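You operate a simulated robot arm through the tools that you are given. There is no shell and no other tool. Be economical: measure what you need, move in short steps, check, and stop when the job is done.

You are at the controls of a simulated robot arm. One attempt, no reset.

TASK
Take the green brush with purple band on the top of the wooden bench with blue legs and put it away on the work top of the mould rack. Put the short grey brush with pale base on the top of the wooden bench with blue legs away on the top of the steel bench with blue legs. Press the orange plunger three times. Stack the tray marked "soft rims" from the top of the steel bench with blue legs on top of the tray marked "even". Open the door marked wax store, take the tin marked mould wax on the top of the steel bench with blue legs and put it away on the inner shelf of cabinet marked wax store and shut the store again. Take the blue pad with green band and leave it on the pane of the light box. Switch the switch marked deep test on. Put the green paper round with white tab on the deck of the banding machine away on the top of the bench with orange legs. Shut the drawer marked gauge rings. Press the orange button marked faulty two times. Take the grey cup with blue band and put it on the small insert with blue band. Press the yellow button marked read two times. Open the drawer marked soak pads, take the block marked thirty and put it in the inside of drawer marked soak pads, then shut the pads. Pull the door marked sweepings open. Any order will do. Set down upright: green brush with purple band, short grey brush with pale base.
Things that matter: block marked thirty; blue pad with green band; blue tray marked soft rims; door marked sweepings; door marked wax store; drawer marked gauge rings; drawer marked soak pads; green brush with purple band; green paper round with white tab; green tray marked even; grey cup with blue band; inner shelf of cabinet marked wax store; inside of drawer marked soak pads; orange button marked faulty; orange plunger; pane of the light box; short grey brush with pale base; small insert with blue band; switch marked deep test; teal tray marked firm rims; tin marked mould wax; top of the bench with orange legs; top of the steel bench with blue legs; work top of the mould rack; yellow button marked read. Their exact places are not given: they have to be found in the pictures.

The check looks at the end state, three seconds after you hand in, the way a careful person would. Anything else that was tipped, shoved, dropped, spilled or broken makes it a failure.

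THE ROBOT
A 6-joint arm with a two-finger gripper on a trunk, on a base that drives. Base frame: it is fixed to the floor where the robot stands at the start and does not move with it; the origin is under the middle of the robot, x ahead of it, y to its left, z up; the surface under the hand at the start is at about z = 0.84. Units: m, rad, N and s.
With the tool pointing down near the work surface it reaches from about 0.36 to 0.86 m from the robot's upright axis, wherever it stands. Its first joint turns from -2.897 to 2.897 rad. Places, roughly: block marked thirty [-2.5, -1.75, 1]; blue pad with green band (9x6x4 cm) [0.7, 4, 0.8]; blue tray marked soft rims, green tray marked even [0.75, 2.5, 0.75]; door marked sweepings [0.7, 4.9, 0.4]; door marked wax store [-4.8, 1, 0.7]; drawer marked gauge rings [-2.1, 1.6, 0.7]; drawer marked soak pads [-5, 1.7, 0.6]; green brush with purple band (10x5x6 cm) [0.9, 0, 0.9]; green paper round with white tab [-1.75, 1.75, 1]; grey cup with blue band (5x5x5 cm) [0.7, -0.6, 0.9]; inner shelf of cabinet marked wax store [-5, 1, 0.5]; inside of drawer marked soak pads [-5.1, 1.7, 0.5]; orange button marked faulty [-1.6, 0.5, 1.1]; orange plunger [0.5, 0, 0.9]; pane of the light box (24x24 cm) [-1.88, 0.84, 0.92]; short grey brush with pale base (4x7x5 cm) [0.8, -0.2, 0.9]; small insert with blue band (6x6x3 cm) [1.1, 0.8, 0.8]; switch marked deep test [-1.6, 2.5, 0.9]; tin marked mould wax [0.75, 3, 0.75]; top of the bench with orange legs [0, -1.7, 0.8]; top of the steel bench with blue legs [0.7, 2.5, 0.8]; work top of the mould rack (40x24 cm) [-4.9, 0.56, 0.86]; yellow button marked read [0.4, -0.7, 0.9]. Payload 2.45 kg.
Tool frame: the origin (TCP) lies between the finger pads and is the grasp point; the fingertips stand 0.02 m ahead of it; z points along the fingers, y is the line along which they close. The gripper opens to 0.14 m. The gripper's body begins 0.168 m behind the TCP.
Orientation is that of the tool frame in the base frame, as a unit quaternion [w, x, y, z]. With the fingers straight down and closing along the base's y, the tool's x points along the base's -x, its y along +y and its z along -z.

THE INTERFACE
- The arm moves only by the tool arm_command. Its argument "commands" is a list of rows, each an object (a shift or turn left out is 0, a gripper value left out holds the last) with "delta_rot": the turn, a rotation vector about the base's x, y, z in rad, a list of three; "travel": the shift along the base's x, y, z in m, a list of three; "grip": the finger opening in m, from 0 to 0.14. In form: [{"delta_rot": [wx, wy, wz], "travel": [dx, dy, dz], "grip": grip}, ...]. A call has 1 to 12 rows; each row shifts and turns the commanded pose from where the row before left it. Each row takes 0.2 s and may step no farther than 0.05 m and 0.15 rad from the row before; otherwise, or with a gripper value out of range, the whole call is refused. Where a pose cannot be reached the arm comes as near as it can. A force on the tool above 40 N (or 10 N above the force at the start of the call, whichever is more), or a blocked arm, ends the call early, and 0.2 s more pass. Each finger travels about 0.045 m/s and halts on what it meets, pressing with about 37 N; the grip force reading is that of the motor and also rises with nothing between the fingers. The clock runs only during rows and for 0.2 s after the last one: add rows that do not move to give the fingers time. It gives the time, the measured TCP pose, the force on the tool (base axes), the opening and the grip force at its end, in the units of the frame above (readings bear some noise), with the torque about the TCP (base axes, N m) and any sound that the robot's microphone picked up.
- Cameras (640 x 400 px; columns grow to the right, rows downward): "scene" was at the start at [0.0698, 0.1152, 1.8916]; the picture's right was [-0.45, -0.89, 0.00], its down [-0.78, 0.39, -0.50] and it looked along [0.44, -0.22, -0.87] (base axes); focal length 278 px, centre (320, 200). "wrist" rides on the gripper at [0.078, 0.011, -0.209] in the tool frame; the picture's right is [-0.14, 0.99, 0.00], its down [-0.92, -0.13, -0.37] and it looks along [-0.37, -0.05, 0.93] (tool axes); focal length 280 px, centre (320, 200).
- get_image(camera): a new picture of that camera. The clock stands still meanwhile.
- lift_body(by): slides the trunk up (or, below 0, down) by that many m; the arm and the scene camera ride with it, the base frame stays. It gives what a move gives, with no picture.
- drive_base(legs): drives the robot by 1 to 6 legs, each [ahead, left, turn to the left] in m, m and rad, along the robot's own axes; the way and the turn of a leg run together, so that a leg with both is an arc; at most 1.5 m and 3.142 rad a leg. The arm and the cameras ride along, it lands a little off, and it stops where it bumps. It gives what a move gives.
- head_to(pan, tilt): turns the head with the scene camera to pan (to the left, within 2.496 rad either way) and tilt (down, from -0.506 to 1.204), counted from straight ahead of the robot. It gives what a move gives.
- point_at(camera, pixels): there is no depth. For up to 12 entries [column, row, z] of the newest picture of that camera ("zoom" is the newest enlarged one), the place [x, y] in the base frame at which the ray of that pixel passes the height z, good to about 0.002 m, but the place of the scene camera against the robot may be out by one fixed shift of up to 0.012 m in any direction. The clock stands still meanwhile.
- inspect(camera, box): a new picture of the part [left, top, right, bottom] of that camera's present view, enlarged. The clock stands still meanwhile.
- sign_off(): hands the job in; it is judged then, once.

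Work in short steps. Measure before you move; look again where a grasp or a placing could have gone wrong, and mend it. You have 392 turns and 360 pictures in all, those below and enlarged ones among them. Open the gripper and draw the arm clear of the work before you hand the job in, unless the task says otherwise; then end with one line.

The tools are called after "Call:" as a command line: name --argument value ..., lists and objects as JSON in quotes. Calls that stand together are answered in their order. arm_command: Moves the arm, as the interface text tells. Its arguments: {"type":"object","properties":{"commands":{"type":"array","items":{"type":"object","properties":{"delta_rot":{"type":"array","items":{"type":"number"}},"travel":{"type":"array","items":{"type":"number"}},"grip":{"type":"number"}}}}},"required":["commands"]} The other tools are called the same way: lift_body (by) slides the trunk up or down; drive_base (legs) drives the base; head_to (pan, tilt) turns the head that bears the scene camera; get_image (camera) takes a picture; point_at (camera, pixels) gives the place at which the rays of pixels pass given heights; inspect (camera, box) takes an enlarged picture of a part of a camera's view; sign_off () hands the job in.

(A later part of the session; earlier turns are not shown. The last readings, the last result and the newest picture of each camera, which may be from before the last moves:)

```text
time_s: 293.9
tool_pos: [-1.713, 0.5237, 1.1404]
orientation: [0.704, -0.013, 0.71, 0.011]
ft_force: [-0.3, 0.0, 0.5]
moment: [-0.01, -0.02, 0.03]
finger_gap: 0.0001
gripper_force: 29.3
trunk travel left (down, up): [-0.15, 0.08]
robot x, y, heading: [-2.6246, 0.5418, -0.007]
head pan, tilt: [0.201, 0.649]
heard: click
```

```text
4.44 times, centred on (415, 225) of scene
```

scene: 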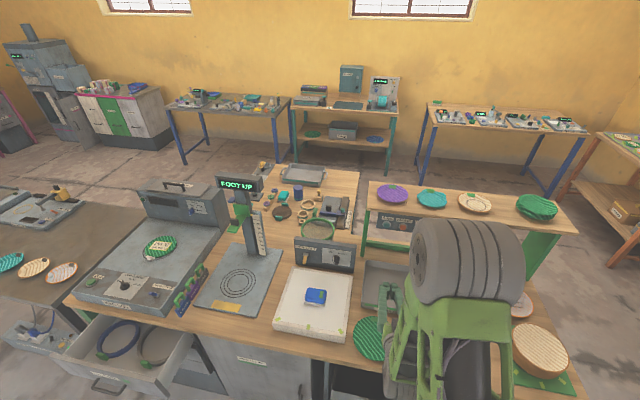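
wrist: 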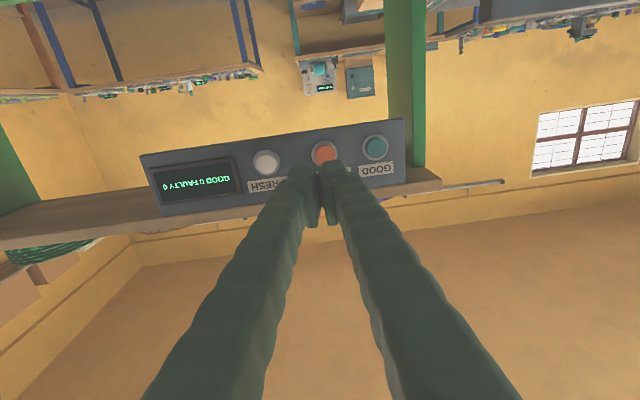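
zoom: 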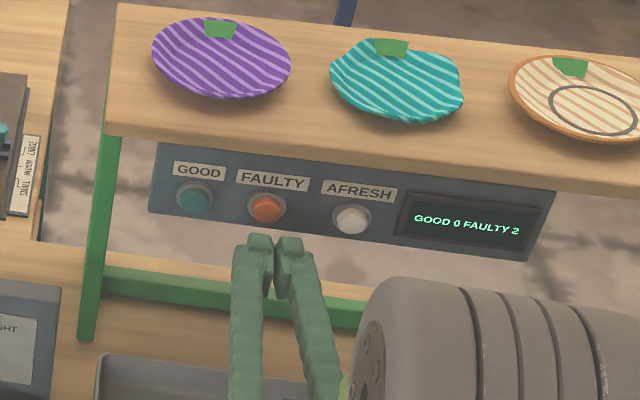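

FAULTY 2 — done. Next the open drawer: retract, drive back and left, and take pictures of it.

Call:
arm_command --commands '[{"travel": [-0.05, 0, 0]}, {"travel": [-0.05, 0, 0]}, {"travel": [-0.05, 0, 0]}, {"travel": [-0.05, 0, 0]}, {"travel": [-0.05, 0, 0]}]'

Call:
drive_base --legs '[[-0.4, 0, 0], [0, 0.88, 0]]'

Call:
head_to --pan 0.0 --tilt 0.8

Call:
get_image --camera "scene"

```text
time_s: 295.1
tool_pos: [-1.9639, 0.5231, 1.1423]
orientation: [0.703, -0.013, 0.711, 0.011]
ft_force: [-0.2, -1.0, -0.6]
moment: [0.0, 0.02, -0.03]
finger_gap: 0.0
gripper_force: 29.4
trunk travel left (down, up): [-0.15, 0.08]
robot x, y, heading: [-2.6232, 0.5441, -0.01]
head pan, tilt: [0.201, 0.649]
```

```text
time_s: 305.2
tool_pos: [-2.3622, 1.3981, 1.1412]
orientation: [0.704, -0.013, 0.71, 0.011]
ft_force: [-0.3, 0.0, 0.0]
moment: [-0.03, -0.03, 0.01]
finger_gap: 0.0
gripper_force: 29.7
trunk travel left (down, up): [-0.15, 0.08]
robot x, y, heading: [-3.0223, 1.4117, 0.004]
head pan, tilt: [0.201, 0.649]
```

```text
time_s: 305.9
tool_pos: [-2.3623, 1.3974, 1.1424]
orientation: [0.703, -0.013, 0.711, 0.011]
ft_force: [0.1, 0.4, -0.4]
moment: [0.0, -0.02, 0.03]
finger_gap: 0.0
gripper_force: 29.5
trunk travel left (down, up): [-0.15, 0.08]
robot x, y, heading: [-3.0218, 1.4096, -0.0]
head pan, tilt: [0.0, 0.799]
```

```text
229 pictures are left
```

scene: 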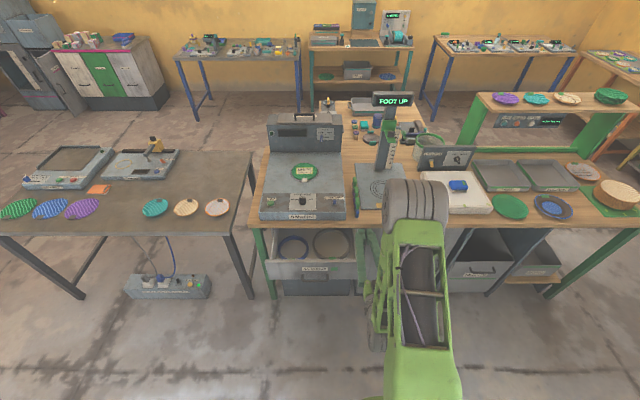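

Call:
inspect --camera "scene" --box '[250, 215, 380, 305]'

Call:
point_at --camera "scene" --pixels '[[267, 260, 0.75], [357, 260, 0.75], [310, 261, 0.75], [310, 280, 0.62], [310, 225, 0.85]]'

```text
4.44 times, centred on (315, 260) of scene
```

zoom: 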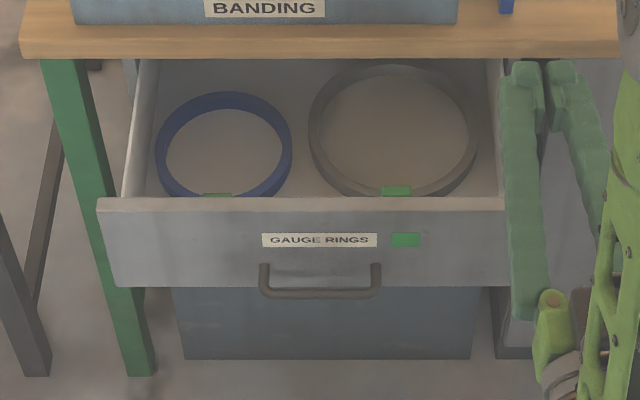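

```text
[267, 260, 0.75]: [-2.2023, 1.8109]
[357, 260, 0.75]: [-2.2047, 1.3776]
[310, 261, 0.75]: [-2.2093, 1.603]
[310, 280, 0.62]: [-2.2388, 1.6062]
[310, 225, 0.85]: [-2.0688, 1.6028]
```

Drawer front: y centre ≈ 1.60, x ≈ -2.21, z ≈ 0.62–0.75. Shift left 0.2, lower the trunk and bring the horizontal tool down in front of it.

Call:
drive_base --legs '[[-0.06, 0.2, 0]]'

Call:
lift_body --by -0.15

Call:
arm_command --commands '[{"travel": [0, 0, -0.05]}, {"travel": [0, 0, -0.05]}, {"travel": [0, 0, -0.05]}, {"travel": [0, 0, -0.05]}, {"travel": [0, 0, -0.05]}, {"travel": [0, 0, -0.03]}, {}]'

Call:
get_image --camera "wrist"

Call:
get_image --camera "scene"

```text
time_s: 308.3
tool_pos: [-2.4216, 1.5961, 1.1422]
orientation: [0.704, -0.012, 0.71, 0.01]
ft_force: [-0.1, -0.4, 0.8]
moment: [0.02, 0.0, -0.02]
finger_gap: 0.0002
gripper_force: 29.9
trunk travel left (down, up): [-0.15, 0.08]
robot x, y, heading: [-3.0783, 1.611, -0.006]
head pan, tilt: [0.0, 0.799]
```

```text
time_s: 310.0
tool_pos: [-2.4222, 1.5955, 0.9919]
orientation: [0.704, -0.012, 0.71, 0.011]
ft_force: [-0.6, 0.9, 0.7]
moment: [-0.02, 0.0, -0.03]
finger_gap: 0.0002
gripper_force: 29.5
trunk travel left (down, up): [0.0, 0.23]
robot x, y, heading: [-3.0817, 1.6131, -0.003]
head pan, tilt: [0.0, 0.799]
```

```text
time_s: 311.6
tool_pos: [-2.4125, 1.5938, 0.7125]
orientation: [0.704, -0.012, 0.71, 0.01]
ft_force: [-0.1, 0.0, -0.2]
moment: [-0.02, 0.0, 0.0]
finger_gap: 0.0
gripper_force: 29.5
out of reach, approached as far as the arm can: row 2, 3
trunk travel left (down, up): [0.0, 0.23]
robot x, y, heading: [-3.0803, 1.6124, -0.002]
head pan, tilt: [0.0, 0.799]
```

```text
227 pictures are left
```

wrist: 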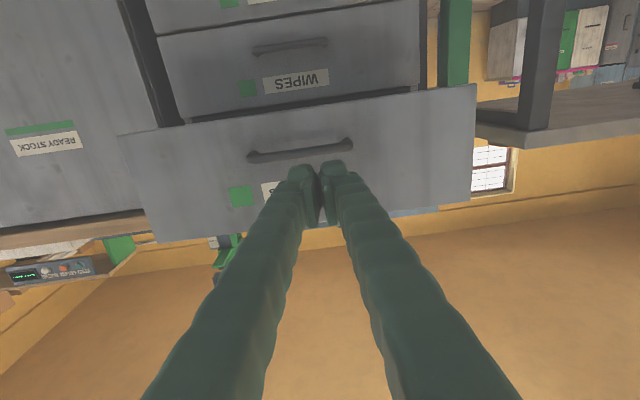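

```text
226 pictures are left
```

scene: 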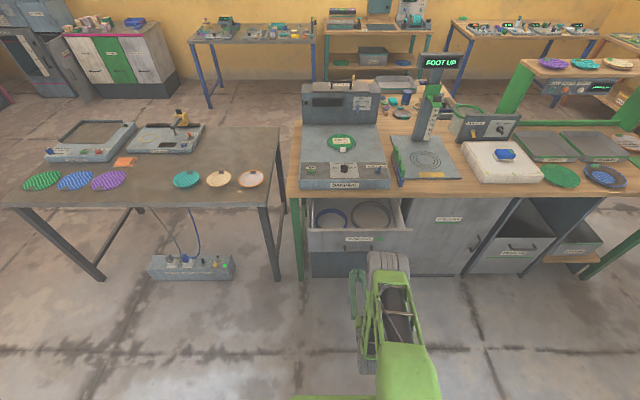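

The tips point at the drawer front just above its handle. Push forward in 2–3 cm steps.

Call:
arm_command --commands '[{"travel": [0.05, 0, 0]}, {"travel": [0.05, 0, 0]}, {"travel": [0.04, 0, 0]}, {"travel": [0.03, 0, 0]}, {"travel": [0.03, 0, 0]}, {"travel": [0.03, 0, 0]}, {"travel": [0.02, 0, 0]}, {"travel": [0.02, 0, 0]}]'

Call:
get_image --camera "scene"

```text
time_s: 313.4
tool_pos: [-2.1409, 1.5922, 0.7128]
orientation: [0.703, -0.011, 0.711, 0.009]
ft_force: [0.3, -0.6, 0.4]
moment: [0.02, 0.02, -0.01]
finger_gap: 0.0001
gripper_force: 29.5
trunk travel left (down, up): [0.0, 0.23]
robot x, y, heading: [-3.0789, 1.6102, -0.006]
head pan, tilt: [0.0, 0.799]
```

```text
225 pictures are left
```

scene: 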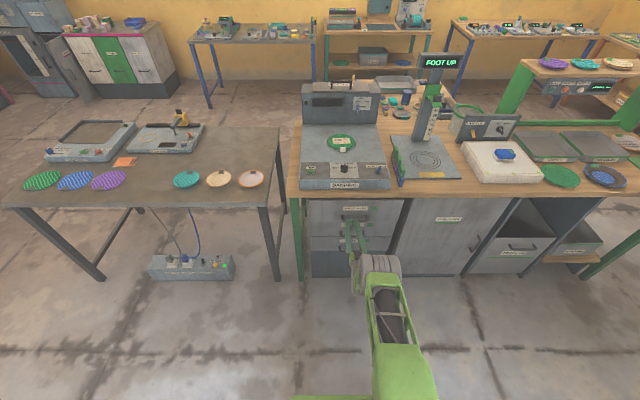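

The drawer seems shut; push a little more to make sure it is home.

Call:
arm_command --commands '[{"travel": [0.01, 0, 0]}, {"travel": [0.01, 0, 0]}, {"travel": [0.008, 0, 0]}, {"travel": [0.006, 0, 0]}, {"travel": [0.006, 0, 0]}]'

Call:
inspect --camera "scene" --box '[280, 170, 420, 290]'

```text
time_s: 314.2
tool_pos: [-2.1231, 1.5918, 0.7129]
orientation: [0.703, -0.013, 0.711, 0.011]
ft_force: [-29.4, -0.2, 15.0]
moment: [-0.07, 0.11, -0.15]
finger_gap: 0.006
gripper_force: 29.3
trunk travel left (down, up): [0.0, 0.23]
robot x, y, heading: [-3.0841, 1.6091, -0.005]
head pan, tilt: [0.0, 0.799]
stopped in row 3: the force on the tool passed its limit at 58 N (the readings are from after the stop); the commanded pose is now the measured one
```

```text
3.33 times, centred on (350, 230) of scene
```

zoom: 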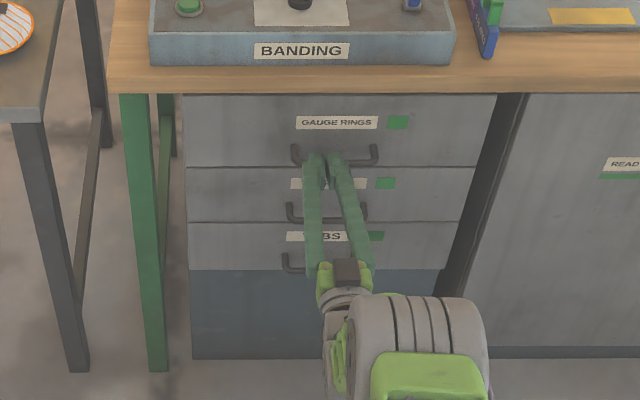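

Drawer is home. Retract, raise, and straighten the tool to look at the green paper round on the banding machine.

Call:
arm_command --commands '[{"travel": [-0.04, 0, 0]}, {"travel": [-0.05, 0, 0]}, {"travel": [-0.05, 0, 0]}, {"travel": [-0.05, 0, 0.0]}, {"travel": [-0.03, 0, 0.03]}, {"travel": [0, 0, 0.05]}, {"travel": [0, 0, 0.05]}, {"travel": [0, 0, 0.05]}, {"travel": [0, 0, 0.05]}]'

Call:
lift_body --by 0.2

Call:
arm_command --commands '[{"delta_rot": [0, 0.15, 0]}, {"delta_rot": [0, 0.15, 0]}, {"delta_rot": [0, 0.15, 0]}, {"delta_rot": [0, 0.15, 0]}, {"delta_rot": [0, 0.15, 0]}, {"delta_rot": [0, 0.15, 0]}, {"delta_rot": [0, 0.15, 0]}, {"delta_rot": [0, 0.15, 0]}, {"delta_rot": [0, 0.15, 0]}, {"delta_rot": [0, 0.15, 0]}, {"delta_rot": [0, 0.08, 0]}]'

```text
time_s: 316.2
tool_pos: [-2.3421, 1.5919, 0.9383]
orientation: [0.702, -0.012, 0.712, 0.01]
ft_force: [-0.3, -0.6, -0.9]
moment: [0.01, 0.01, 0.01]
finger_gap: 0.0
gripper_force: 29.8
trunk travel left (down, up): [0.0, 0.23]
robot x, y, heading: [-3.0822, 1.6092, -0.004]
head pan, tilt: [0.0, 0.799]
```

```text
time_s: 318.3
tool_pos: [-2.3416, 1.5922, 1.1398]
orientation: [0.702, -0.013, 0.712, 0.011]
ft_force: [0.7, 0.6, 0.2]
moment: [-0.01, -0.01, 0.04]
finger_gap: 0.0
gripper_force: 29.4
trunk travel left (down, up): [-0.2, 0.03]
robot x, y, heading: [-3.0828, 1.6074, -0.006]
head pan, tilt: [0.0, 0.799]
```

```text
time_s: 320.7
tool_pos: [-2.341, 1.5907, 1.1379]
orientation: [-0.012, -0.001, 1.0, 0.015]
ft_force: [0.2, -0.4, 0.8]
moment: [0.03, 0.02, 0.01]
finger_gap: 0.0
gripper_force: 29.3
out of reach, approached as far as the arm can: row 7
trunk travel left (down, up): [-0.2, 0.03]
robot x, y, heading: [-3.0847, 1.6114, -0.006]
head pan, tilt: [0.0, 0.799]
```

Call:
arm_command --commands '[{"delta_rot": [-0.03, -0.024, 0]}, {}]'

Call:
drive_base --legs '[[0.55, 0.12, 0]]'

Call:
get_image --camera "wrist"

Call:
get_image --camera "scene"

```text
time_s: 321.3
tool_pos: [-2.341, 1.5909, 1.1385]
orientation: [0.0, -0.001, 1.0, 0.002]
ft_force: [0.3, -0.5, 0.7]
moment: [0.03, 0.01, 0.01]
finger_gap: 0.0002
gripper_force: 28.8
trunk travel left (down, up): [-0.2, 0.03]
robot x, y, heading: [-3.0868, 1.6139, -0.009]
head pan, tilt: [0.0, 0.799]
```

```text
time_s: 324.5
tool_pos: [-1.798, 1.7074, 1.1377]
orientation: [0.001, -0.001, 1.0, 0.001]
ft_force: [0.0, -0.4, 0.9]
moment: [0.0, 0.02, 0.0]
finger_gap: 0.0
gripper_force: 29.6
trunk travel left (down, up): [-0.2, 0.03]
robot x, y, heading: [-2.5375, 1.7294, -0.005]
head pan, tilt: [0.0, 0.799]
```

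```text
223 pictures are left
```

wrist: 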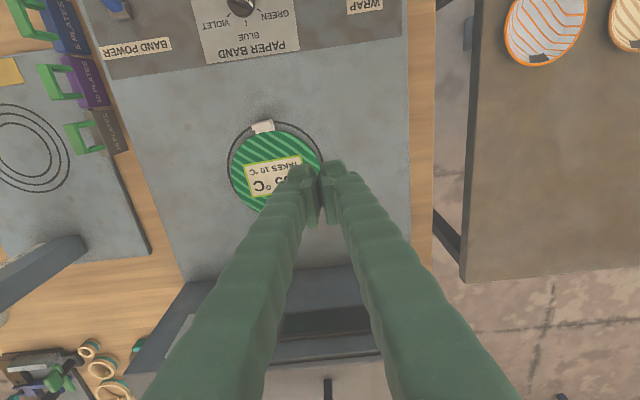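

```text
222 pictures are left
```

scene: 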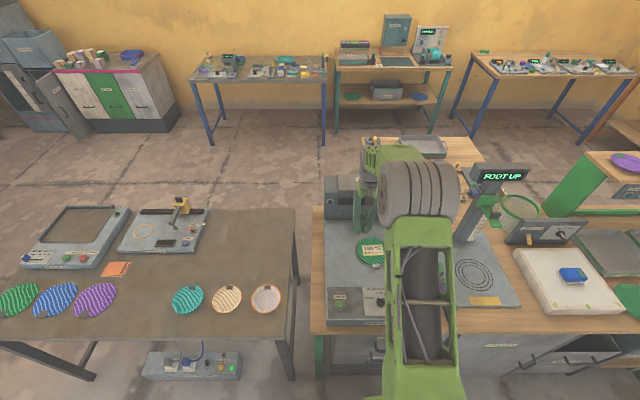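

Call:
inspect --camera "wrist" --box '[220, 100, 340, 220]'

Call:
inspect --camera "scene" --box '[310, 200, 420, 330]'

Call:
point_at --camera "wrist" --pixels '[[263, 126, 0.95], [230, 168, 0.93], [320, 160, 0.93], [275, 170, 0.93], [263, 126, 0.93]]'

```text
3.33 times, centred on (280, 160) of wrist
```

zoom: 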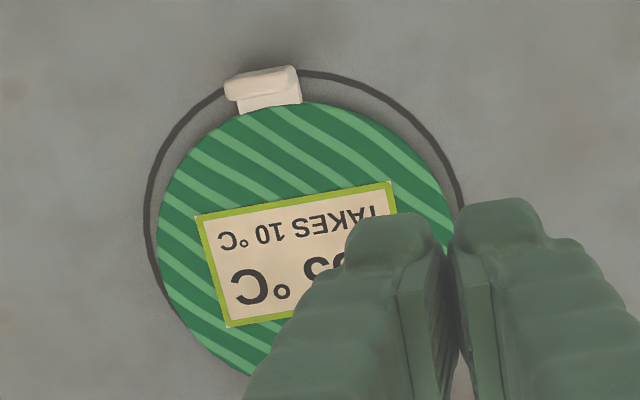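

```text
3.08 times, centred on (365, 265) of scene
```

zoom: 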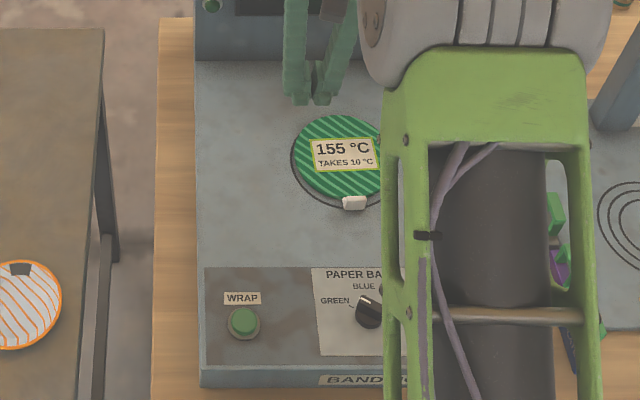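

```text
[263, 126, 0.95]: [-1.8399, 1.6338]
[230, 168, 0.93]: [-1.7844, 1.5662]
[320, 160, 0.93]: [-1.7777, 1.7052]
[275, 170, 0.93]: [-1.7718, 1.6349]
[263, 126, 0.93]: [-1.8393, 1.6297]
```

The round has an upright white tab at about (-1.84, 1.63). Move over it and down for a closer look.

Call:
arm_command --commands '[{"travel": [-0.01, -0.035, -0.02], "grip": 0.07}, {"travel": [-0.02, -0.035, -0.02]}, {"travel": [-0.01, -0.01, -0.04]}, {}]'

Call:
inspect --camera "wrist" --box '[220, 60, 420, 240]'

```text
time_s: 325.5
tool_pos: [-1.8396, 1.6275, 1.0588]
orientation: [0.001, -0.002, 1.0, 0.001]
ft_force: [0.1, -1.2, 0.5]
moment: [-0.02, -0.04, 0.01]
finger_gap: 0.07
gripper_force: 0.0
trunk travel left (down, up): [-0.2, 0.03]
robot x, y, heading: [-2.5399, 1.7275, -0.007]
head pan, tilt: [0.0, 0.799]
```

```text
2.22 times, centred on (320, 150) of wrist
```

zoom: 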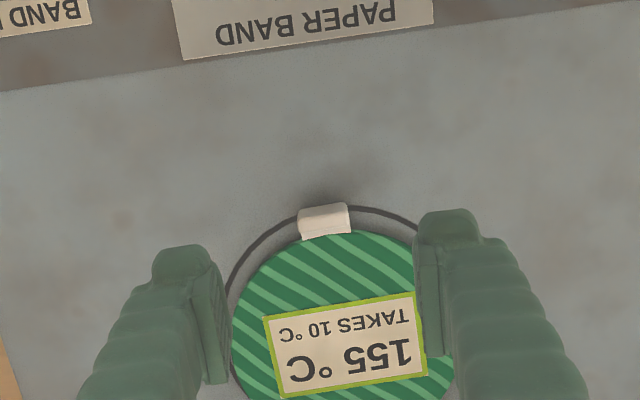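

Call:
point_at --camera "zoom" --pixels '[[325, 210, 0.93], [325, 210, 0.95], [325, 210, 0.97], [298, 215, 0.95], [350, 207, 0.95], [327, 238, 0.94], [325, 300, 0.93], [90, 80, 0.91]]'

```text
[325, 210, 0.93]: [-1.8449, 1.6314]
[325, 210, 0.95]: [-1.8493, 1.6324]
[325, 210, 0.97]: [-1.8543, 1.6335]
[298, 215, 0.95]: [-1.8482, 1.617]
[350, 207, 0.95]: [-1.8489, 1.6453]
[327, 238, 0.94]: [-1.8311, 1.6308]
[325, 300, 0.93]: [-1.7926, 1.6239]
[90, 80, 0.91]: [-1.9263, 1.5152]
```

Tab centre about (-1.842, 1.631), 3 cm wide. Descend with the fingers straddling it (slightly to the near side).

Call:
arm_command --commands '[{"travel": [-0.01, 0.004, -0.04], "grip": 0.055}, {"travel": [0, 0, -0.04]}, {"travel": [0, 0, -0.01]}, {}]'

Call:
inspect --camera "wrist" --box '[220, 60, 420, 240]'

```text
time_s: 326.5
tool_pos: [-1.8492, 1.6322, 0.9681]
orientation: [0.002, -0.001, 1.0, 0.001]
ft_force: [0.2, 0.2, 0.0]
moment: [-0.01, -0.01, 0.02]
finger_gap: 0.055
gripper_force: 0.0
trunk travel left (down, up): [-0.2, 0.03]
robot x, y, heading: [-2.5388, 1.727, -0.006]
head pan, tilt: [0.0, 0.799]
```

```text
2.22 times, centred on (320, 150) of wrist
```

zoom: 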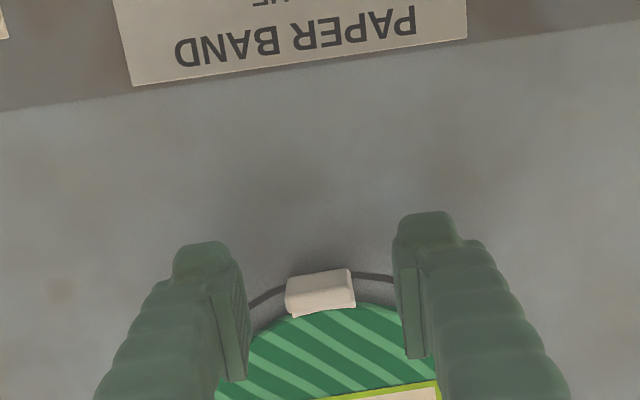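

Call:
point_at --camera "zoom" --pixels '[[320, 275, 0.9], [320, 275, 0.92], [320, 275, 0.94], [320, 312, 0.91], [287, 285, 0.92], [353, 278, 0.92], [60, 95, 0.9]]'

```text
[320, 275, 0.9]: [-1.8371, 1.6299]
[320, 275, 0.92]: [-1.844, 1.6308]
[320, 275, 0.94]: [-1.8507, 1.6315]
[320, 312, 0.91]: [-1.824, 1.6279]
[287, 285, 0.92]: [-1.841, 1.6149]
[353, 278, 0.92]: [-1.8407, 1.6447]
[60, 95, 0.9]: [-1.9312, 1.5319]
```

Tab top is at z ≈ 0.92. Descend in small steps to TCP ≈ 0.925, watching force.

Call:
arm_command --commands '[{"travel": [0.004, -0.001, -0.025]}, {"travel": [0, 0, -0.01]}, {"travel": [0, 0, -0.005]}, {"travel": [0, 0, -0.004]}]'

```text
time_s: 327.3
tool_pos: [-1.8422, 1.631, 0.9404]
orientation: [0.004, -0.001, 1.0, -0.001]
ft_force: [-12.6, 1.8, 25.4]
moment: [0.01, 0.42, -0.14]
finger_gap: 0.0549
gripper_force: 0.2
trunk travel left (down, up): [-0.2, 0.03]
robot x, y, heading: [-2.542, 1.7284, -0.004]
head pan, tilt: [0.0, 0.799]
stopped in row 3: the force on the tool passed its limit at 52 N (the readings are from after the stop); the commanded pose is now the measured one
```

Tips touch the deck (z ≈ 0.92). Raise 3 mm and close on the tab.

Call:
arm_command --commands '[{"travel": [-0.002, 0, 0.004]}, {"grip": 0.01}, {}, {}, {}]'

Call:
inspect --camera "wrist" --box '[240, 120, 400, 240]'

```text
time_s: 328.5
tool_pos: [-1.8426, 1.6315, 0.94]
orientation: [0.005, -0.002, 1.0, 0.0]
ft_force: [1.4, -1.7, 7.7]
moment: [-0.1, -0.29, -0.01]
finger_gap: 0.0259
gripper_force: 37.4
trunk travel left (down, up): [-0.2, 0.03]
robot x, y, heading: [-2.5402, 1.7274, -0.008]
head pan, tilt: [0.0, 0.799]
```

```text
3.33 times, centred on (320, 180) of wrist
```

zoom: 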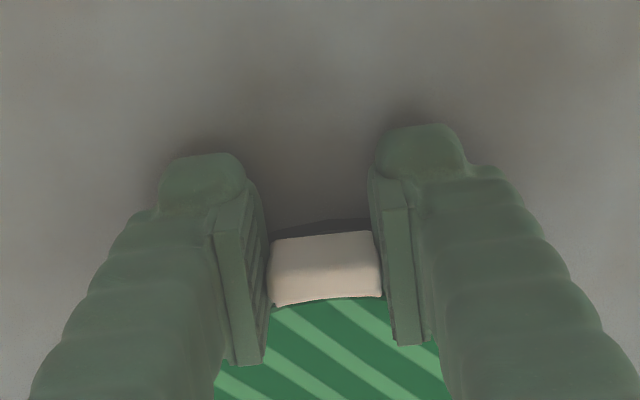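

Tab gripped (gap 26 mm). Lift slowly and check.

Call:
arm_command --commands '[{"travel": [0, 0, 0.01]}, {"travel": [0, 0, 0.03]}, {"travel": [0, 0, 0.04]}, {"travel": [0, 0, 0.04]}, {}]'

Call:
get_image --camera "wrist"

```text
time_s: 329.7
tool_pos: [-1.8449, 1.6303, 1.0572]
orientation: [0.003, -0.001, 1.0, 0.001]
ft_force: [0.5, 0.4, -1.3]
moment: [-0.01, 0.04, 0.01]
finger_gap: 0.0257
gripper_force: 36.6
trunk travel left (down, up): [-0.2, 0.03]
robot x, y, heading: [-2.5435, 1.7277, -0.011]
head pan, tilt: [0.0, 0.799]
```

```text
216 pictures are left
```

wrist: 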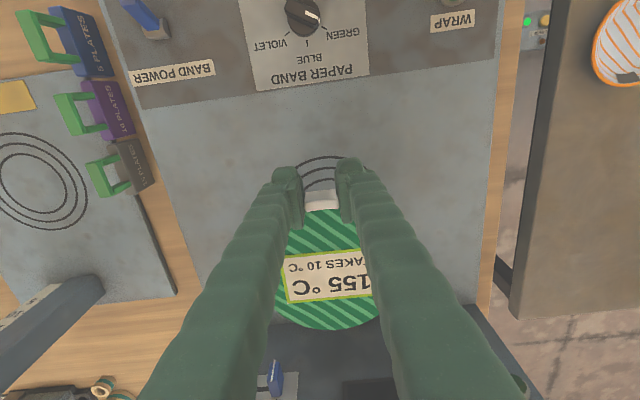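

The round is held level. Retract, back out, and drive south along the west side, then look.

Call:
arm_command --commands '[{"travel": [-0.04, 0.02, 0.02]}, {"travel": [-0.04, 0.02, 0.02]}, {"travel": [-0.04, 0.02, 0.02]}, {"travel": [-0.045, 0.02, 0]}, {"travel": [-0.045, 0.01, 0]}]'

Call:
drive_base --legs '[[-0.3, 0, 0], [0, -1.3, 0], [0, -1.1, 0]]'

Call:
head_to --pan -0.9 --tilt 0.6

Call:
get_image --camera "scene"

```text
time_s: 330.9
tool_pos: [-2.0576, 1.7201, 1.1229]
orientation: [0.005, -0.001, 1.0, 0.0]
ft_force: [0.3, 0.0, -0.1]
moment: [-0.01, -0.04, -0.01]
finger_gap: 0.0253
gripper_force: 36.8
trunk travel left (down, up): [-0.2, 0.03]
robot x, y, heading: [-2.5422, 1.7277, -0.005]
head pan, tilt: [0.0, 0.799]
```

```text
time_s: 353.6
tool_pos: [-2.3698, -0.6796, 1.1214]
orientation: [0.005, 0.002, 1.0, 0.001]
ft_force: [0.4, -0.2, -1.3]
moment: [0.0, 0.01, -0.01]
finger_gap: 0.0257
gripper_force: 37.3
trunk travel left (down, up): [-0.2, 0.03]
robot x, y, heading: [-2.8582, -0.6662, -0.008]
head pan, tilt: [0.0, 0.799]
```

```text
time_s: 354.8
tool_pos: [-2.369, -0.6792, 1.1228]
orientation: [0.005, 0.002, 1.0, 0.0]
ft_force: [0.3, 0.4, -1.1]
moment: [-0.01, 0.02, 0.02]
finger_gap: 0.0258
gripper_force: 37.0
trunk travel left (down, up): [-0.2, 0.03]
robot x, y, heading: [-2.8557, -0.6709, -0.007]
head pan, tilt: [-0.901, 0.6]
```

```text
215 pictures are left
```

scene: 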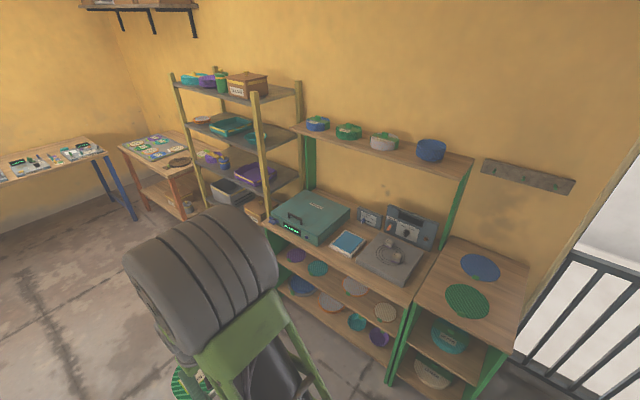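

Call:
point_at --camera "scene" --pixels '[[270, 232, 0.85], [395, 380, 0.0], [215, 212, 0.0], [262, 228, 0.8], [188, 215, 0.0], [140, 212, 0.0], [120, 150, 0.8], [180, 180, 0.8]]'

Call:
head_to --pan 0.0 --tilt 0.75

Call:
get_image --camera "scene"

```text
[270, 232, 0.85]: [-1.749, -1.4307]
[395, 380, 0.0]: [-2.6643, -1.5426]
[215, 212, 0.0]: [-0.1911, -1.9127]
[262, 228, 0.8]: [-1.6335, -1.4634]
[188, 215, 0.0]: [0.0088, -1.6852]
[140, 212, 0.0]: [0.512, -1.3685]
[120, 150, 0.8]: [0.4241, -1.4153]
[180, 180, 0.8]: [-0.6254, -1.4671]
```

```text
time_s: 356.0
tool_pos: [-2.3687, -0.6798, 1.123]
orientation: [0.005, 0.002, 1.0, 0.0]
ft_force: [0.4, 0.4, 0.7]
moment: [0.0, 0.0, 0.01]
finger_gap: 0.0259
gripper_force: 37.0
trunk travel left (down, up): [-0.2, 0.03]
robot x, y, heading: [-2.8552, -0.6703, -0.012]
head pan, tilt: [0.0, 0.75]
```

```text
214 pictures are left
```

scene: 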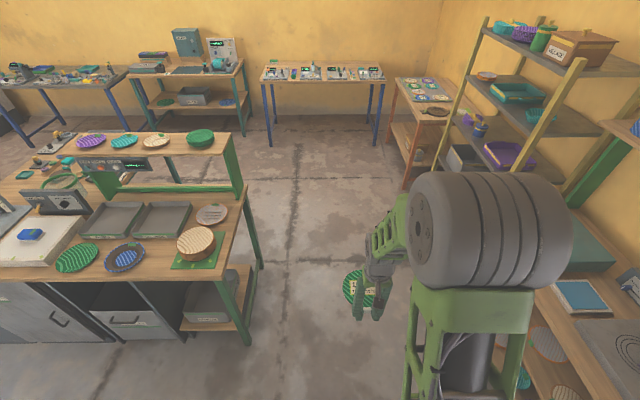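

The corridor is clear. Drive east 2.65 m, then turn right to face the orange-legged bench.

Call:
drive_base --legs '[[1.3, -0.1, 0.008], [1.35, 0, 0], [0, 0, -1.565]]'

Call:
get_image --camera "scene"

Call:
get_image --camera "wrist"

```text
time_s: 372.8
tool_pos: [-0.168, -1.222, 1.1224]
orientation: [0.005, 0.689, 0.725, -0.002]
ft_force: [-0.8, 0.3, -0.6]
moment: [0.01, -0.04, 0.01]
finger_gap: 0.0259
gripper_force: 36.9
trunk travel left (down, up): [-0.2, 0.03]
robot x, y, heading: [-0.1856, -0.7387, -1.532]
head pan, tilt: [0.0, 0.75]
```

```text
213 pictures are left
```

scene: 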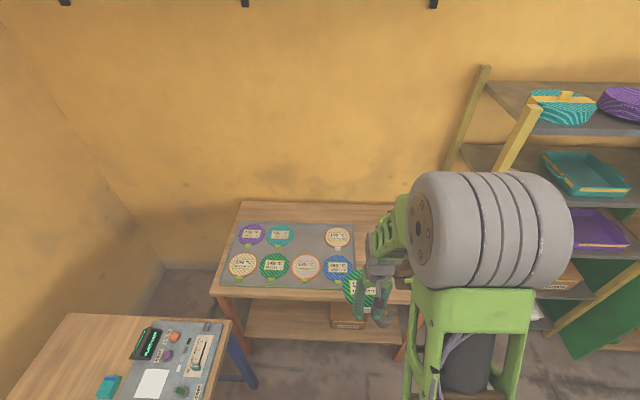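

```text
212 pictures are left
```

wrist: 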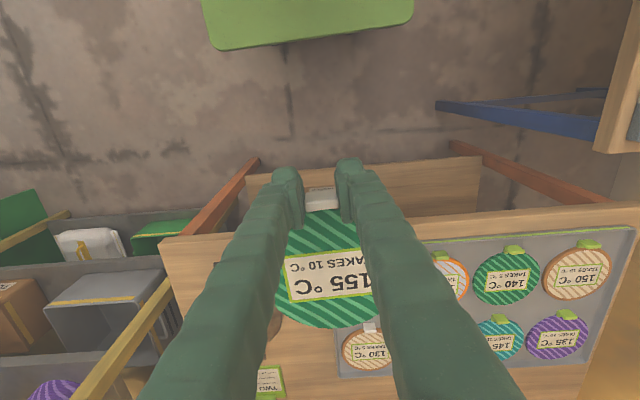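

An orange-legged bench with a mat of rounds; I'd like bare wood beside the mat. Move the arm left to reveal the right part of the bench.

Call:
arm_command --commands '[{"travel": [0.05, 0, 0]}, {"travel": [0.05, 0, 0]}, {"travel": [0.05, 0, 0]}, {"travel": [0.05, 0, 0]}, {"travel": [0.05, 0, 0]}]'

Call:
get_image --camera "wrist"

Call:
get_image --camera "scene"

```text
time_s: 374.0
tool_pos: [0.0827, -1.2223, 1.1202]
orientation: [0.002, 0.69, 0.724, -0.002]
ft_force: [-0.4, 0.1, -0.1]
moment: [0.03, 0.06, 0.02]
finger_gap: 0.0256
gripper_force: 37.0
trunk travel left (down, up): [-0.2, 0.03]
robot x, y, heading: [-0.1806, -0.7385, -1.53]
head pan, tilt: [0.0, 0.75]
```

```text
211 pictures are left
```

wrist: 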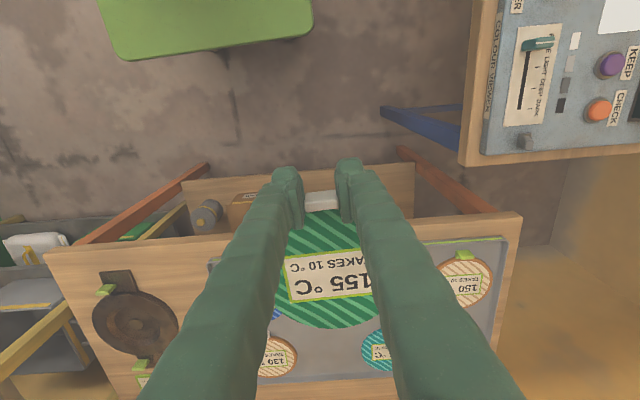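

```text
210 pictures are left
```

scene: 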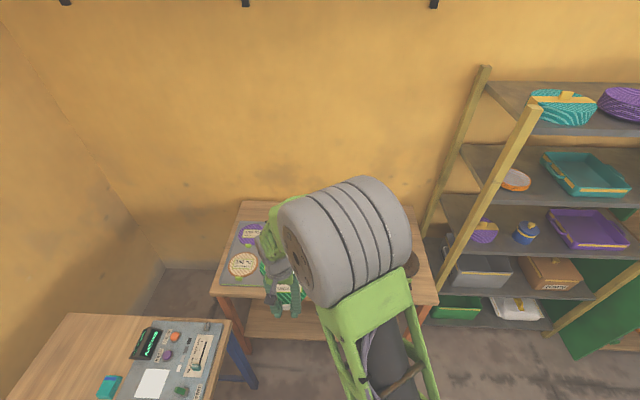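

The right part holds a pan; the mat has an empty slot in the far row between 145 and 130. Measure the neighbours of that slot and drive forward 0.15.

Call:
drive_base --legs '[[0.17, 0, -0.035]]'

Call:
arm_command --commands '[{"travel": [-0.045, 0, 0]}, {"travel": [-0.045, 0, 0]}, {"travel": [-0.045, 0, 0]}, {"travel": [-0.045, 0, 0]}]'

Call:
get_image --camera "wrist"

```text
time_s: 375.5
tool_pos: [0.0669, -1.4016, 1.12]
orientation: [0.002, 0.703, 0.712, -0.003]
ft_force: [0.8, -0.5, -0.2]
moment: [0.06, 0.0, 0.03]
finger_gap: 0.0257
gripper_force: 36.3
trunk travel left (down, up): [-0.2, 0.03]
robot x, y, heading: [-0.1787, -0.9119, -1.568]
head pan, tilt: [0.0, 0.75]
```

```text
time_s: 376.5
tool_pos: [-0.1142, -1.4014, 1.1239]
orientation: [0.003, 0.702, 0.712, -0.002]
ft_force: [0.0, 0.6, 0.2]
moment: [0.02, -0.04, 0.0]
finger_gap: 0.0258
gripper_force: 36.8
trunk travel left (down, up): [-0.2, 0.03]
robot x, y, heading: [-0.1786, -0.9046, -1.57]
head pan, tilt: [0.0, 0.75]
```

```text
209 pictures are left
```

wrist: 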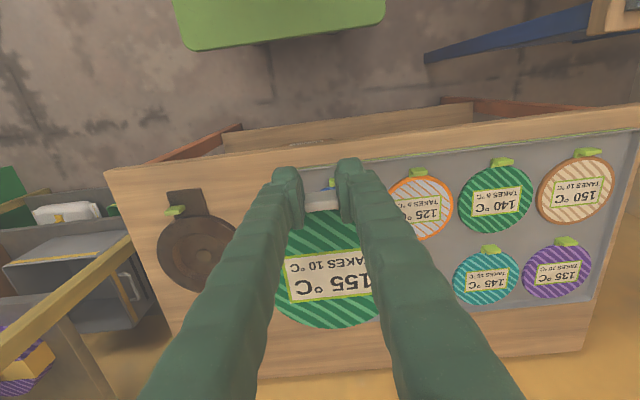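

Call:
point_at --camera "wrist" --pixels '[[487, 277, 0.82], [557, 270, 0.82], [420, 208, 0.82], [497, 198, 0.82], [577, 190, 0.82], [107, 172, 0.8], [640, 108, 0.8], [200, 252, 0.82]]'

```text
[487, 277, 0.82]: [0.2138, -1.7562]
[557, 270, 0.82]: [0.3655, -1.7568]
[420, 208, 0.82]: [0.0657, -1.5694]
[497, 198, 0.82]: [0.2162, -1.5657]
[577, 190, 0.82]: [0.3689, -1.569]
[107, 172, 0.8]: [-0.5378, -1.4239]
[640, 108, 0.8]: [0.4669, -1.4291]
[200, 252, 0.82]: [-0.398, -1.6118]
```

Call:
point_at --camera "wrist" --pixels '[[322, 212, 1.105], [335, 328, 1.105], [277, 280, 1.105]]'

```text
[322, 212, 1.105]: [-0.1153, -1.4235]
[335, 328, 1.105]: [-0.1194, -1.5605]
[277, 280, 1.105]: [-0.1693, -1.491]
```

Slot centre (0.063, -1.756); the disc centre lies 0.091 beyond the TCP, so TCP goes to (0.066, -1.665). Move there at height, then look.

Call:
arm_command --commands '[{"travel": [0.03, -0.038, 0]}, {"travel": [0.03, -0.038, 0]}, {"travel": [0.03, -0.038, 0]}, {"travel": [0.03, -0.038, 0]}, {"travel": [0.03, -0.038, 0]}, {"travel": [0.03, -0.038, 0]}, {"travel": [0, -0.036, -0.03]}, {"travel": [0, 0, -0.05]}, {"travel": [0, 0, -0.05]}, {}]'

Call:
get_image --camera "wrist"

Call:
get_image --camera "scene"

```text
time_s: 378.7
tool_pos: [0.065, -1.6667, 0.9887]
orientation: [0.003, 0.703, 0.712, -0.002]
ft_force: [-0.9, 0.0, 0.4]
moment: [0.0, -0.02, -0.01]
finger_gap: 0.026
gripper_force: 36.8
trunk travel left (down, up): [-0.2, 0.03]
robot x, y, heading: [-0.1836, -0.908, -1.568]
head pan, tilt: [0.0, 0.75]
```

```text
208 pictures are left
```

wrist: 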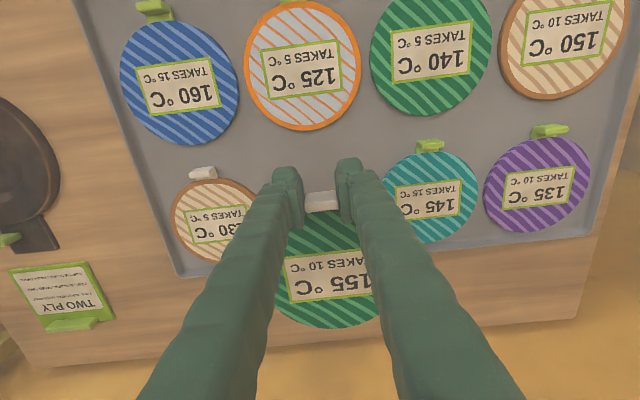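

```text
207 pictures are left
```

scene: 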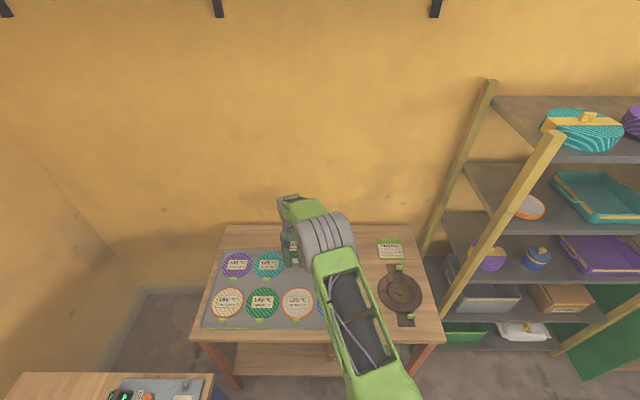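

Call:
point_at --camera "wrist" --pixels '[[214, 220, 0.82], [432, 197, 0.82], [303, 66, 0.82], [322, 212, 0.974], [335, 328, 0.974], [537, 184, 0.82], [430, 53, 0.82]]'

```text
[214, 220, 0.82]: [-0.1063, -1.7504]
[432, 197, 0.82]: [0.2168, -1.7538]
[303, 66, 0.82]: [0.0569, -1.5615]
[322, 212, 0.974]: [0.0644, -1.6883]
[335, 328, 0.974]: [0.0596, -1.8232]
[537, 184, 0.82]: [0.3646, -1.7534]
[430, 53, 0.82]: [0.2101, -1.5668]
```

Shift (-0.006, +0.003) and lower to the mat gently.

Call:
arm_command --commands '[{"travel": [-0.006, 0.003, -0.04]}, {"travel": [0, 0, -0.05]}, {"travel": [0, 0, -0.03]}, {"travel": [0, 0, -0.012]}, {"travel": [0, 0, -0.007]}, {"travel": [0, 0, -0.006]}, {"travel": [0, 0, -0.005]}, {"travel": [0, 0, -0.005]}]'

Call:
get_image --camera "wrist"

```text
time_s: 380.4
tool_pos: [0.062, -1.6658, 0.8455]
orientation: [0.008, 0.703, 0.711, -0.005]
ft_force: [-1.9, 2.9, 18.0]
moment: [-0.04, 0.15, -0.03]
finger_gap: 0.0258
gripper_force: 36.8
trunk travel left (down, up): [-0.2, 0.03]
robot x, y, heading: [-0.1774, -0.9057, -1.566]
head pan, tilt: [0.0, 0.75]
stopped in row 8: the force on the tool passed its limit at 51 N (the readings are from after the stop); the commanded pose is now the measured one
```

```text
206 pictures are left
```

wrist: 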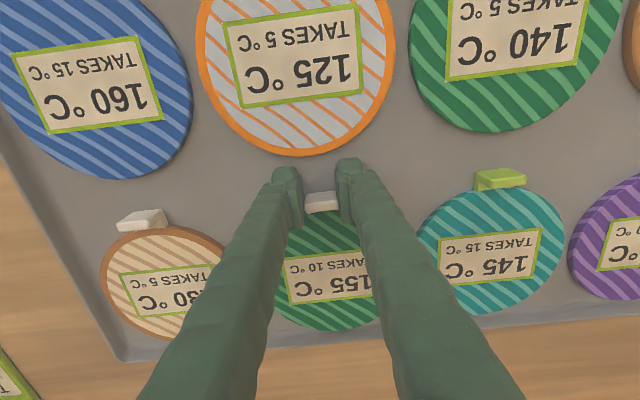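

Down on the mat in the empty slot. Release and rise.

Call:
arm_command --commands '[{"travel": [0, 0, 0.002]}, {"grip": 0.05}, {}, {}, {"travel": [0, 0, 0.03]}, {"travel": [0, 0, 0.05]}, {"travel": [0, 0, 0.05]}, {}]'

Call:
get_image --camera "wrist"

```text
time_s: 382.2
tool_pos: [0.0616, -1.6677, 0.972]
orientation: [0.004, 0.702, 0.712, -0.004]
ft_force: [0.2, 0.0, 0.1]
moment: [0.06, 0.02, -0.04]
finger_gap: 0.0502
gripper_force: 0.1
trunk travel left (down, up): [-0.2, 0.03]
robot x, y, heading: [-0.18, -0.9073, -1.566]
head pan, tilt: [0.0, 0.75]
```

```text
205 pictures are left
```

wrist: 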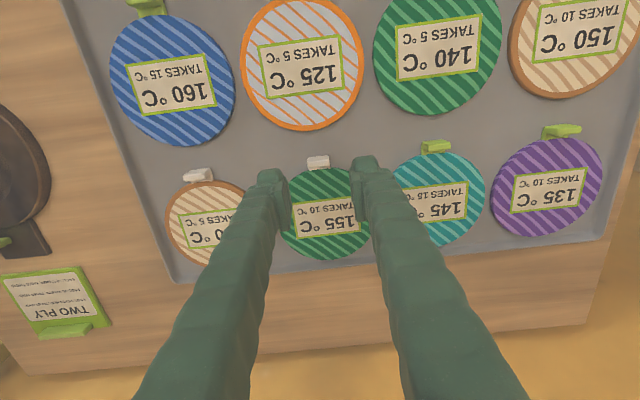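

The round lies in its slot. Now the green brush: retract, back out, turn left and drive to it.

Call:
arm_command --commands '[{"travel": [-0.03, 0.035, 0.015], "grip": 0.05}, {"travel": [-0.03, 0.035, 0.015]}, {"travel": [-0.03, 0.035, 0.015]}, {"travel": [-0.03, 0.035, 0.015]}, {"travel": [-0.03, 0.035, 0.015]}, {"travel": [-0.03, 0.035, 0.015]}, {"travel": [-0.03, 0.035, 0.015]}, {"travel": [-0.02, 0.035, 0.01]}]'

Call:
drive_base --legs '[[-0.2, 0, 0], [0, 0, 1.566], [0.17, 0.72, 0]]'

Call:
get_image --camera "wrist"

```text
time_s: 384.1
tool_pos: [-0.172, -1.3851, 1.0874]
orientation: [0.005, 0.703, 0.712, -0.005]
ft_force: [-0.1, 0.4, 0.9]
moment: [-0.04, 0.0, 0.02]
finger_gap: 0.0496
gripper_force: 0.0
trunk travel left (down, up): [-0.2, 0.03]
robot x, y, heading: [-0.1799, -0.9048, -1.569]
head pan, tilt: [0.0, 0.75]
```

```text
time_s: 395.8
tool_pos: [0.4899, 0.0059, 1.0872]
orientation: [0.006, 0.009, 1.0, 0.0]
ft_force: [0.1, 0.1, 0.9]
moment: [-0.03, 0.02, -0.04]
finger_gap: 0.0501
gripper_force: 0.1
trunk travel left (down, up): [-0.2, 0.03]
robot x, y, heading: [0.011, 0.013, -0.023]
head pan, tilt: [0.0, 0.75]
```

```text
204 pictures are left
```

wrist: 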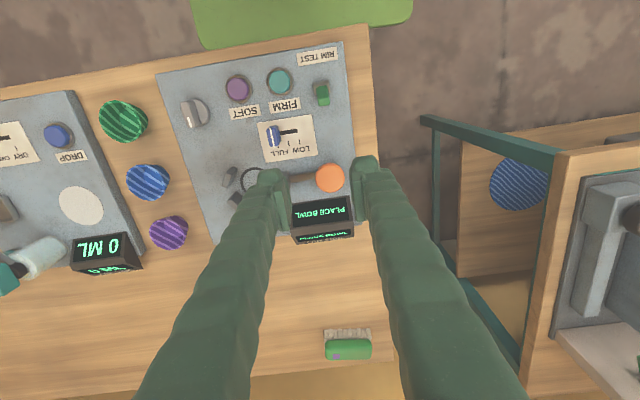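

Brush is ~0.905 ahead; edge forward 0.05, then reach over it.

Call:
drive_base --legs '[[0.055, 0, 0.023]]'

Call:
arm_command --commands '[{"travel": [0.048, 0, 0], "grip": 0.13}, {"travel": [0.048, 0, 0]}, {"travel": [0.048, 0, 0]}, {"travel": [0.048, 0, 0]}, {"travel": [0.048, -0.003, 0]}, {"travel": [0.048, -0.003, 0]}, {"travel": [0.02, 0, -0.04]}, {}]'

Call:
get_image --camera "wrist"

```text
time_s: 396.8
tool_pos: [0.529, 0.0155, 1.0873]
orientation: [0.007, -0.001, 1.0, 0.001]
ft_force: [-1.0, 0.0, -0.4]
moment: [-0.01, -0.11, 0.01]
finger_gap: 0.0502
gripper_force: 0.1
trunk travel left (down, up): [-0.2, 0.03]
robot x, y, heading: [0.0526, 0.0122, -0.006]
head pan, tilt: [0.0, 0.75]
stopped in leg 1: the robot was blocked; the commanded pose is now the measured one
```

```text
time_s: 398.6
tool_pos: [0.8407, 0.009, 1.0473]
orientation: [0.006, -0.002, 1.0, 0.001]
ft_force: [-0.2, -0.1, -0.8]
moment: [0.0, -0.02, 0.0]
finger_gap: 0.1298
gripper_force: 0.1
trunk travel left (down, up): [-0.2, 0.03]
robot x, y, heading: [0.0542, 0.0076, -0.002]
head pan, tilt: [0.0, 0.75]
```

```text
203 pictures are left
```

wrist: 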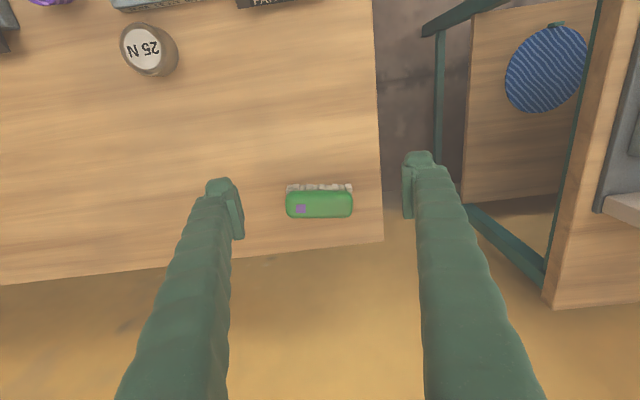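

Call:
inspect --camera "wrist" --box '[270, 160, 370, 240]'

Call:
point_at --camera "wrist" --pixels '[[320, 205, 0.9], [287, 208, 0.9], [353, 203, 0.9], [320, 190, 0.86], [320, 218, 0.9]]'

```text
5.00 times, centred on (320, 200) of wrist
```

zoom: 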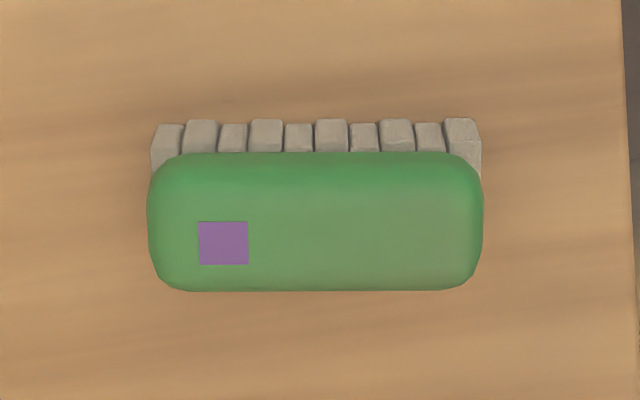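

```text
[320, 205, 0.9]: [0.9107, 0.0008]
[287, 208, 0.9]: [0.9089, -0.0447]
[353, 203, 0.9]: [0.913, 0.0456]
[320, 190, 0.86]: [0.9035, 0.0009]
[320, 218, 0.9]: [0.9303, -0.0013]
```

Brush centre ≈ (0.911, 0.000), turned -0.14 rad. Align and descend.

Call:
arm_command --commands '[{"travel": [0.035, -0.004, 0], "delta_rot": [0, 0, -0.07]}, {"travel": [0.033, -0.004, 0], "delta_rot": [0, 0, -0.07]}, {"travel": [0, 0, -0.05]}, {"travel": [0, 0, -0.05]}, {"travel": [0, 0, -0.03]}, {}]'

Call:
get_image --camera "wrist"

```text
time_s: 400.0
tool_pos: [0.9076, 0.0021, 0.9159]
orientation: [0.006, 0.068, 0.998, 0.001]
ft_force: [-0.7, -0.3, 1.2]
moment: [-0.01, -0.02, 0.01]
finger_gap: 0.1302
gripper_force: 0.1
trunk travel left (down, up): [-0.2, 0.03]
robot x, y, heading: [0.0529, 0.0128, -0.001]
head pan, tilt: [0.0, 0.75]
```

```text
201 pictures are left
```

wrist: 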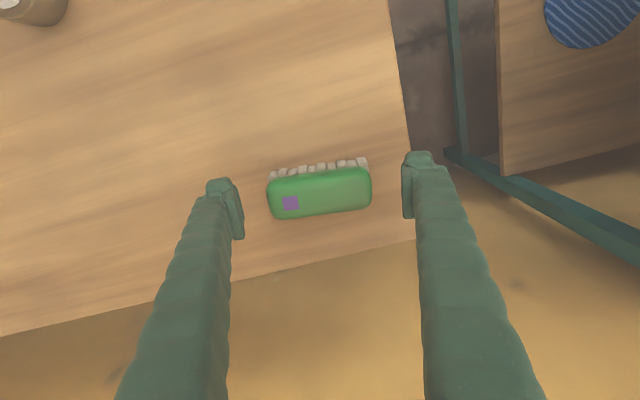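

Centred. Descend 4 cm and close.

Call:
arm_command --commands '[{"travel": [0.003, 0, -0.025]}, {"travel": [0, 0, -0.015]}, {"grip": 0.06}, {}, {}, {}, {}, {}]'

```text
time_s: 401.8
tool_pos: [0.9059, 0.0033, 0.877]
orientation: [0.006, 0.068, 0.998, 0.0]
ft_force: [0.0, -0.3, 0.1]
moment: [0.01, 0.0, 0.03]
finger_gap: 0.103
gripper_force: 36.9
out of reach, approached as far as the arm can: row 2
trunk travel left (down, up): [-0.2, 0.03]
robot x, y, heading: [0.0534, 0.0103, -0.005]
head pan, tilt: [0.0, 0.75]
```

Held (gap 0.103). Lift and retract.

Call:
arm_command --commands '[{"travel": [0, 0, 0.03]}, {"travel": [0, 0, 0.05]}, {"travel": [-0.03, 0, 0.04]}, {"travel": [-0.03, 0, 0.04]}, {"travel": [-0.04, 0, 0.03]}, {"travel": [-0.05, 0, 0]}, {"travel": [-0.05, 0, 0]}, {"travel": [-0.05, 0, 0]}, {"travel": [-0.05, 0, 0]}, {"travel": [-0.05, 0, 0]}, {"travel": [-0.04, 0, 0]}]'

Call:
get_image --camera "wrist"

```text
time_s: 404.2
tool_pos: [0.9256, -0.0039, 1.0411]
orientation: [0.005, 0.069, 0.998, 0.001]
ft_force: [-0.1, -0.5, -0.6]
moment: [0.01, -0.01, 0.01]
finger_gap: 0.1029
gripper_force: 37.4
out of reach, approached as far as the arm can: row 1, 2, 3, 4, 5, 6, 7, 8, 9, 10, 11
trunk travel left (down, up): [-0.2, 0.03]
robot x, y, heading: [0.0499, 0.0106, -0.004]
head pan, tilt: [0.0, 0.75]
```

```text
200 pictures are left
```

wrist: 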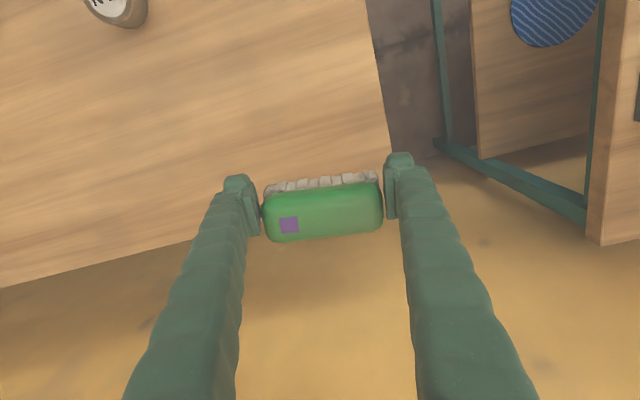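

The arm reports being at its reach limit; query with small inward moves.

Call:
arm_command --commands '[{"travel": [-0.03, 0, 0]}, {"travel": [-0.03, 0, 0]}, {}]'

```text
time_s: 405.0
tool_pos: [0.9261, -0.0044, 1.0405]
orientation: [0.004, 0.068, 0.998, 0.0]
ft_force: [-0.2, -0.4, -0.3]
moment: [0.01, -0.02, 0.0]
finger_gap: 0.1027
gripper_force: 37.5
out of reach, approached as far as the arm can: row 1, 2
trunk travel left (down, up): [-0.2, 0.03]
robot x, y, heading: [0.0532, 0.0124, -0.004]
head pan, tilt: [0.0, 0.75]
```

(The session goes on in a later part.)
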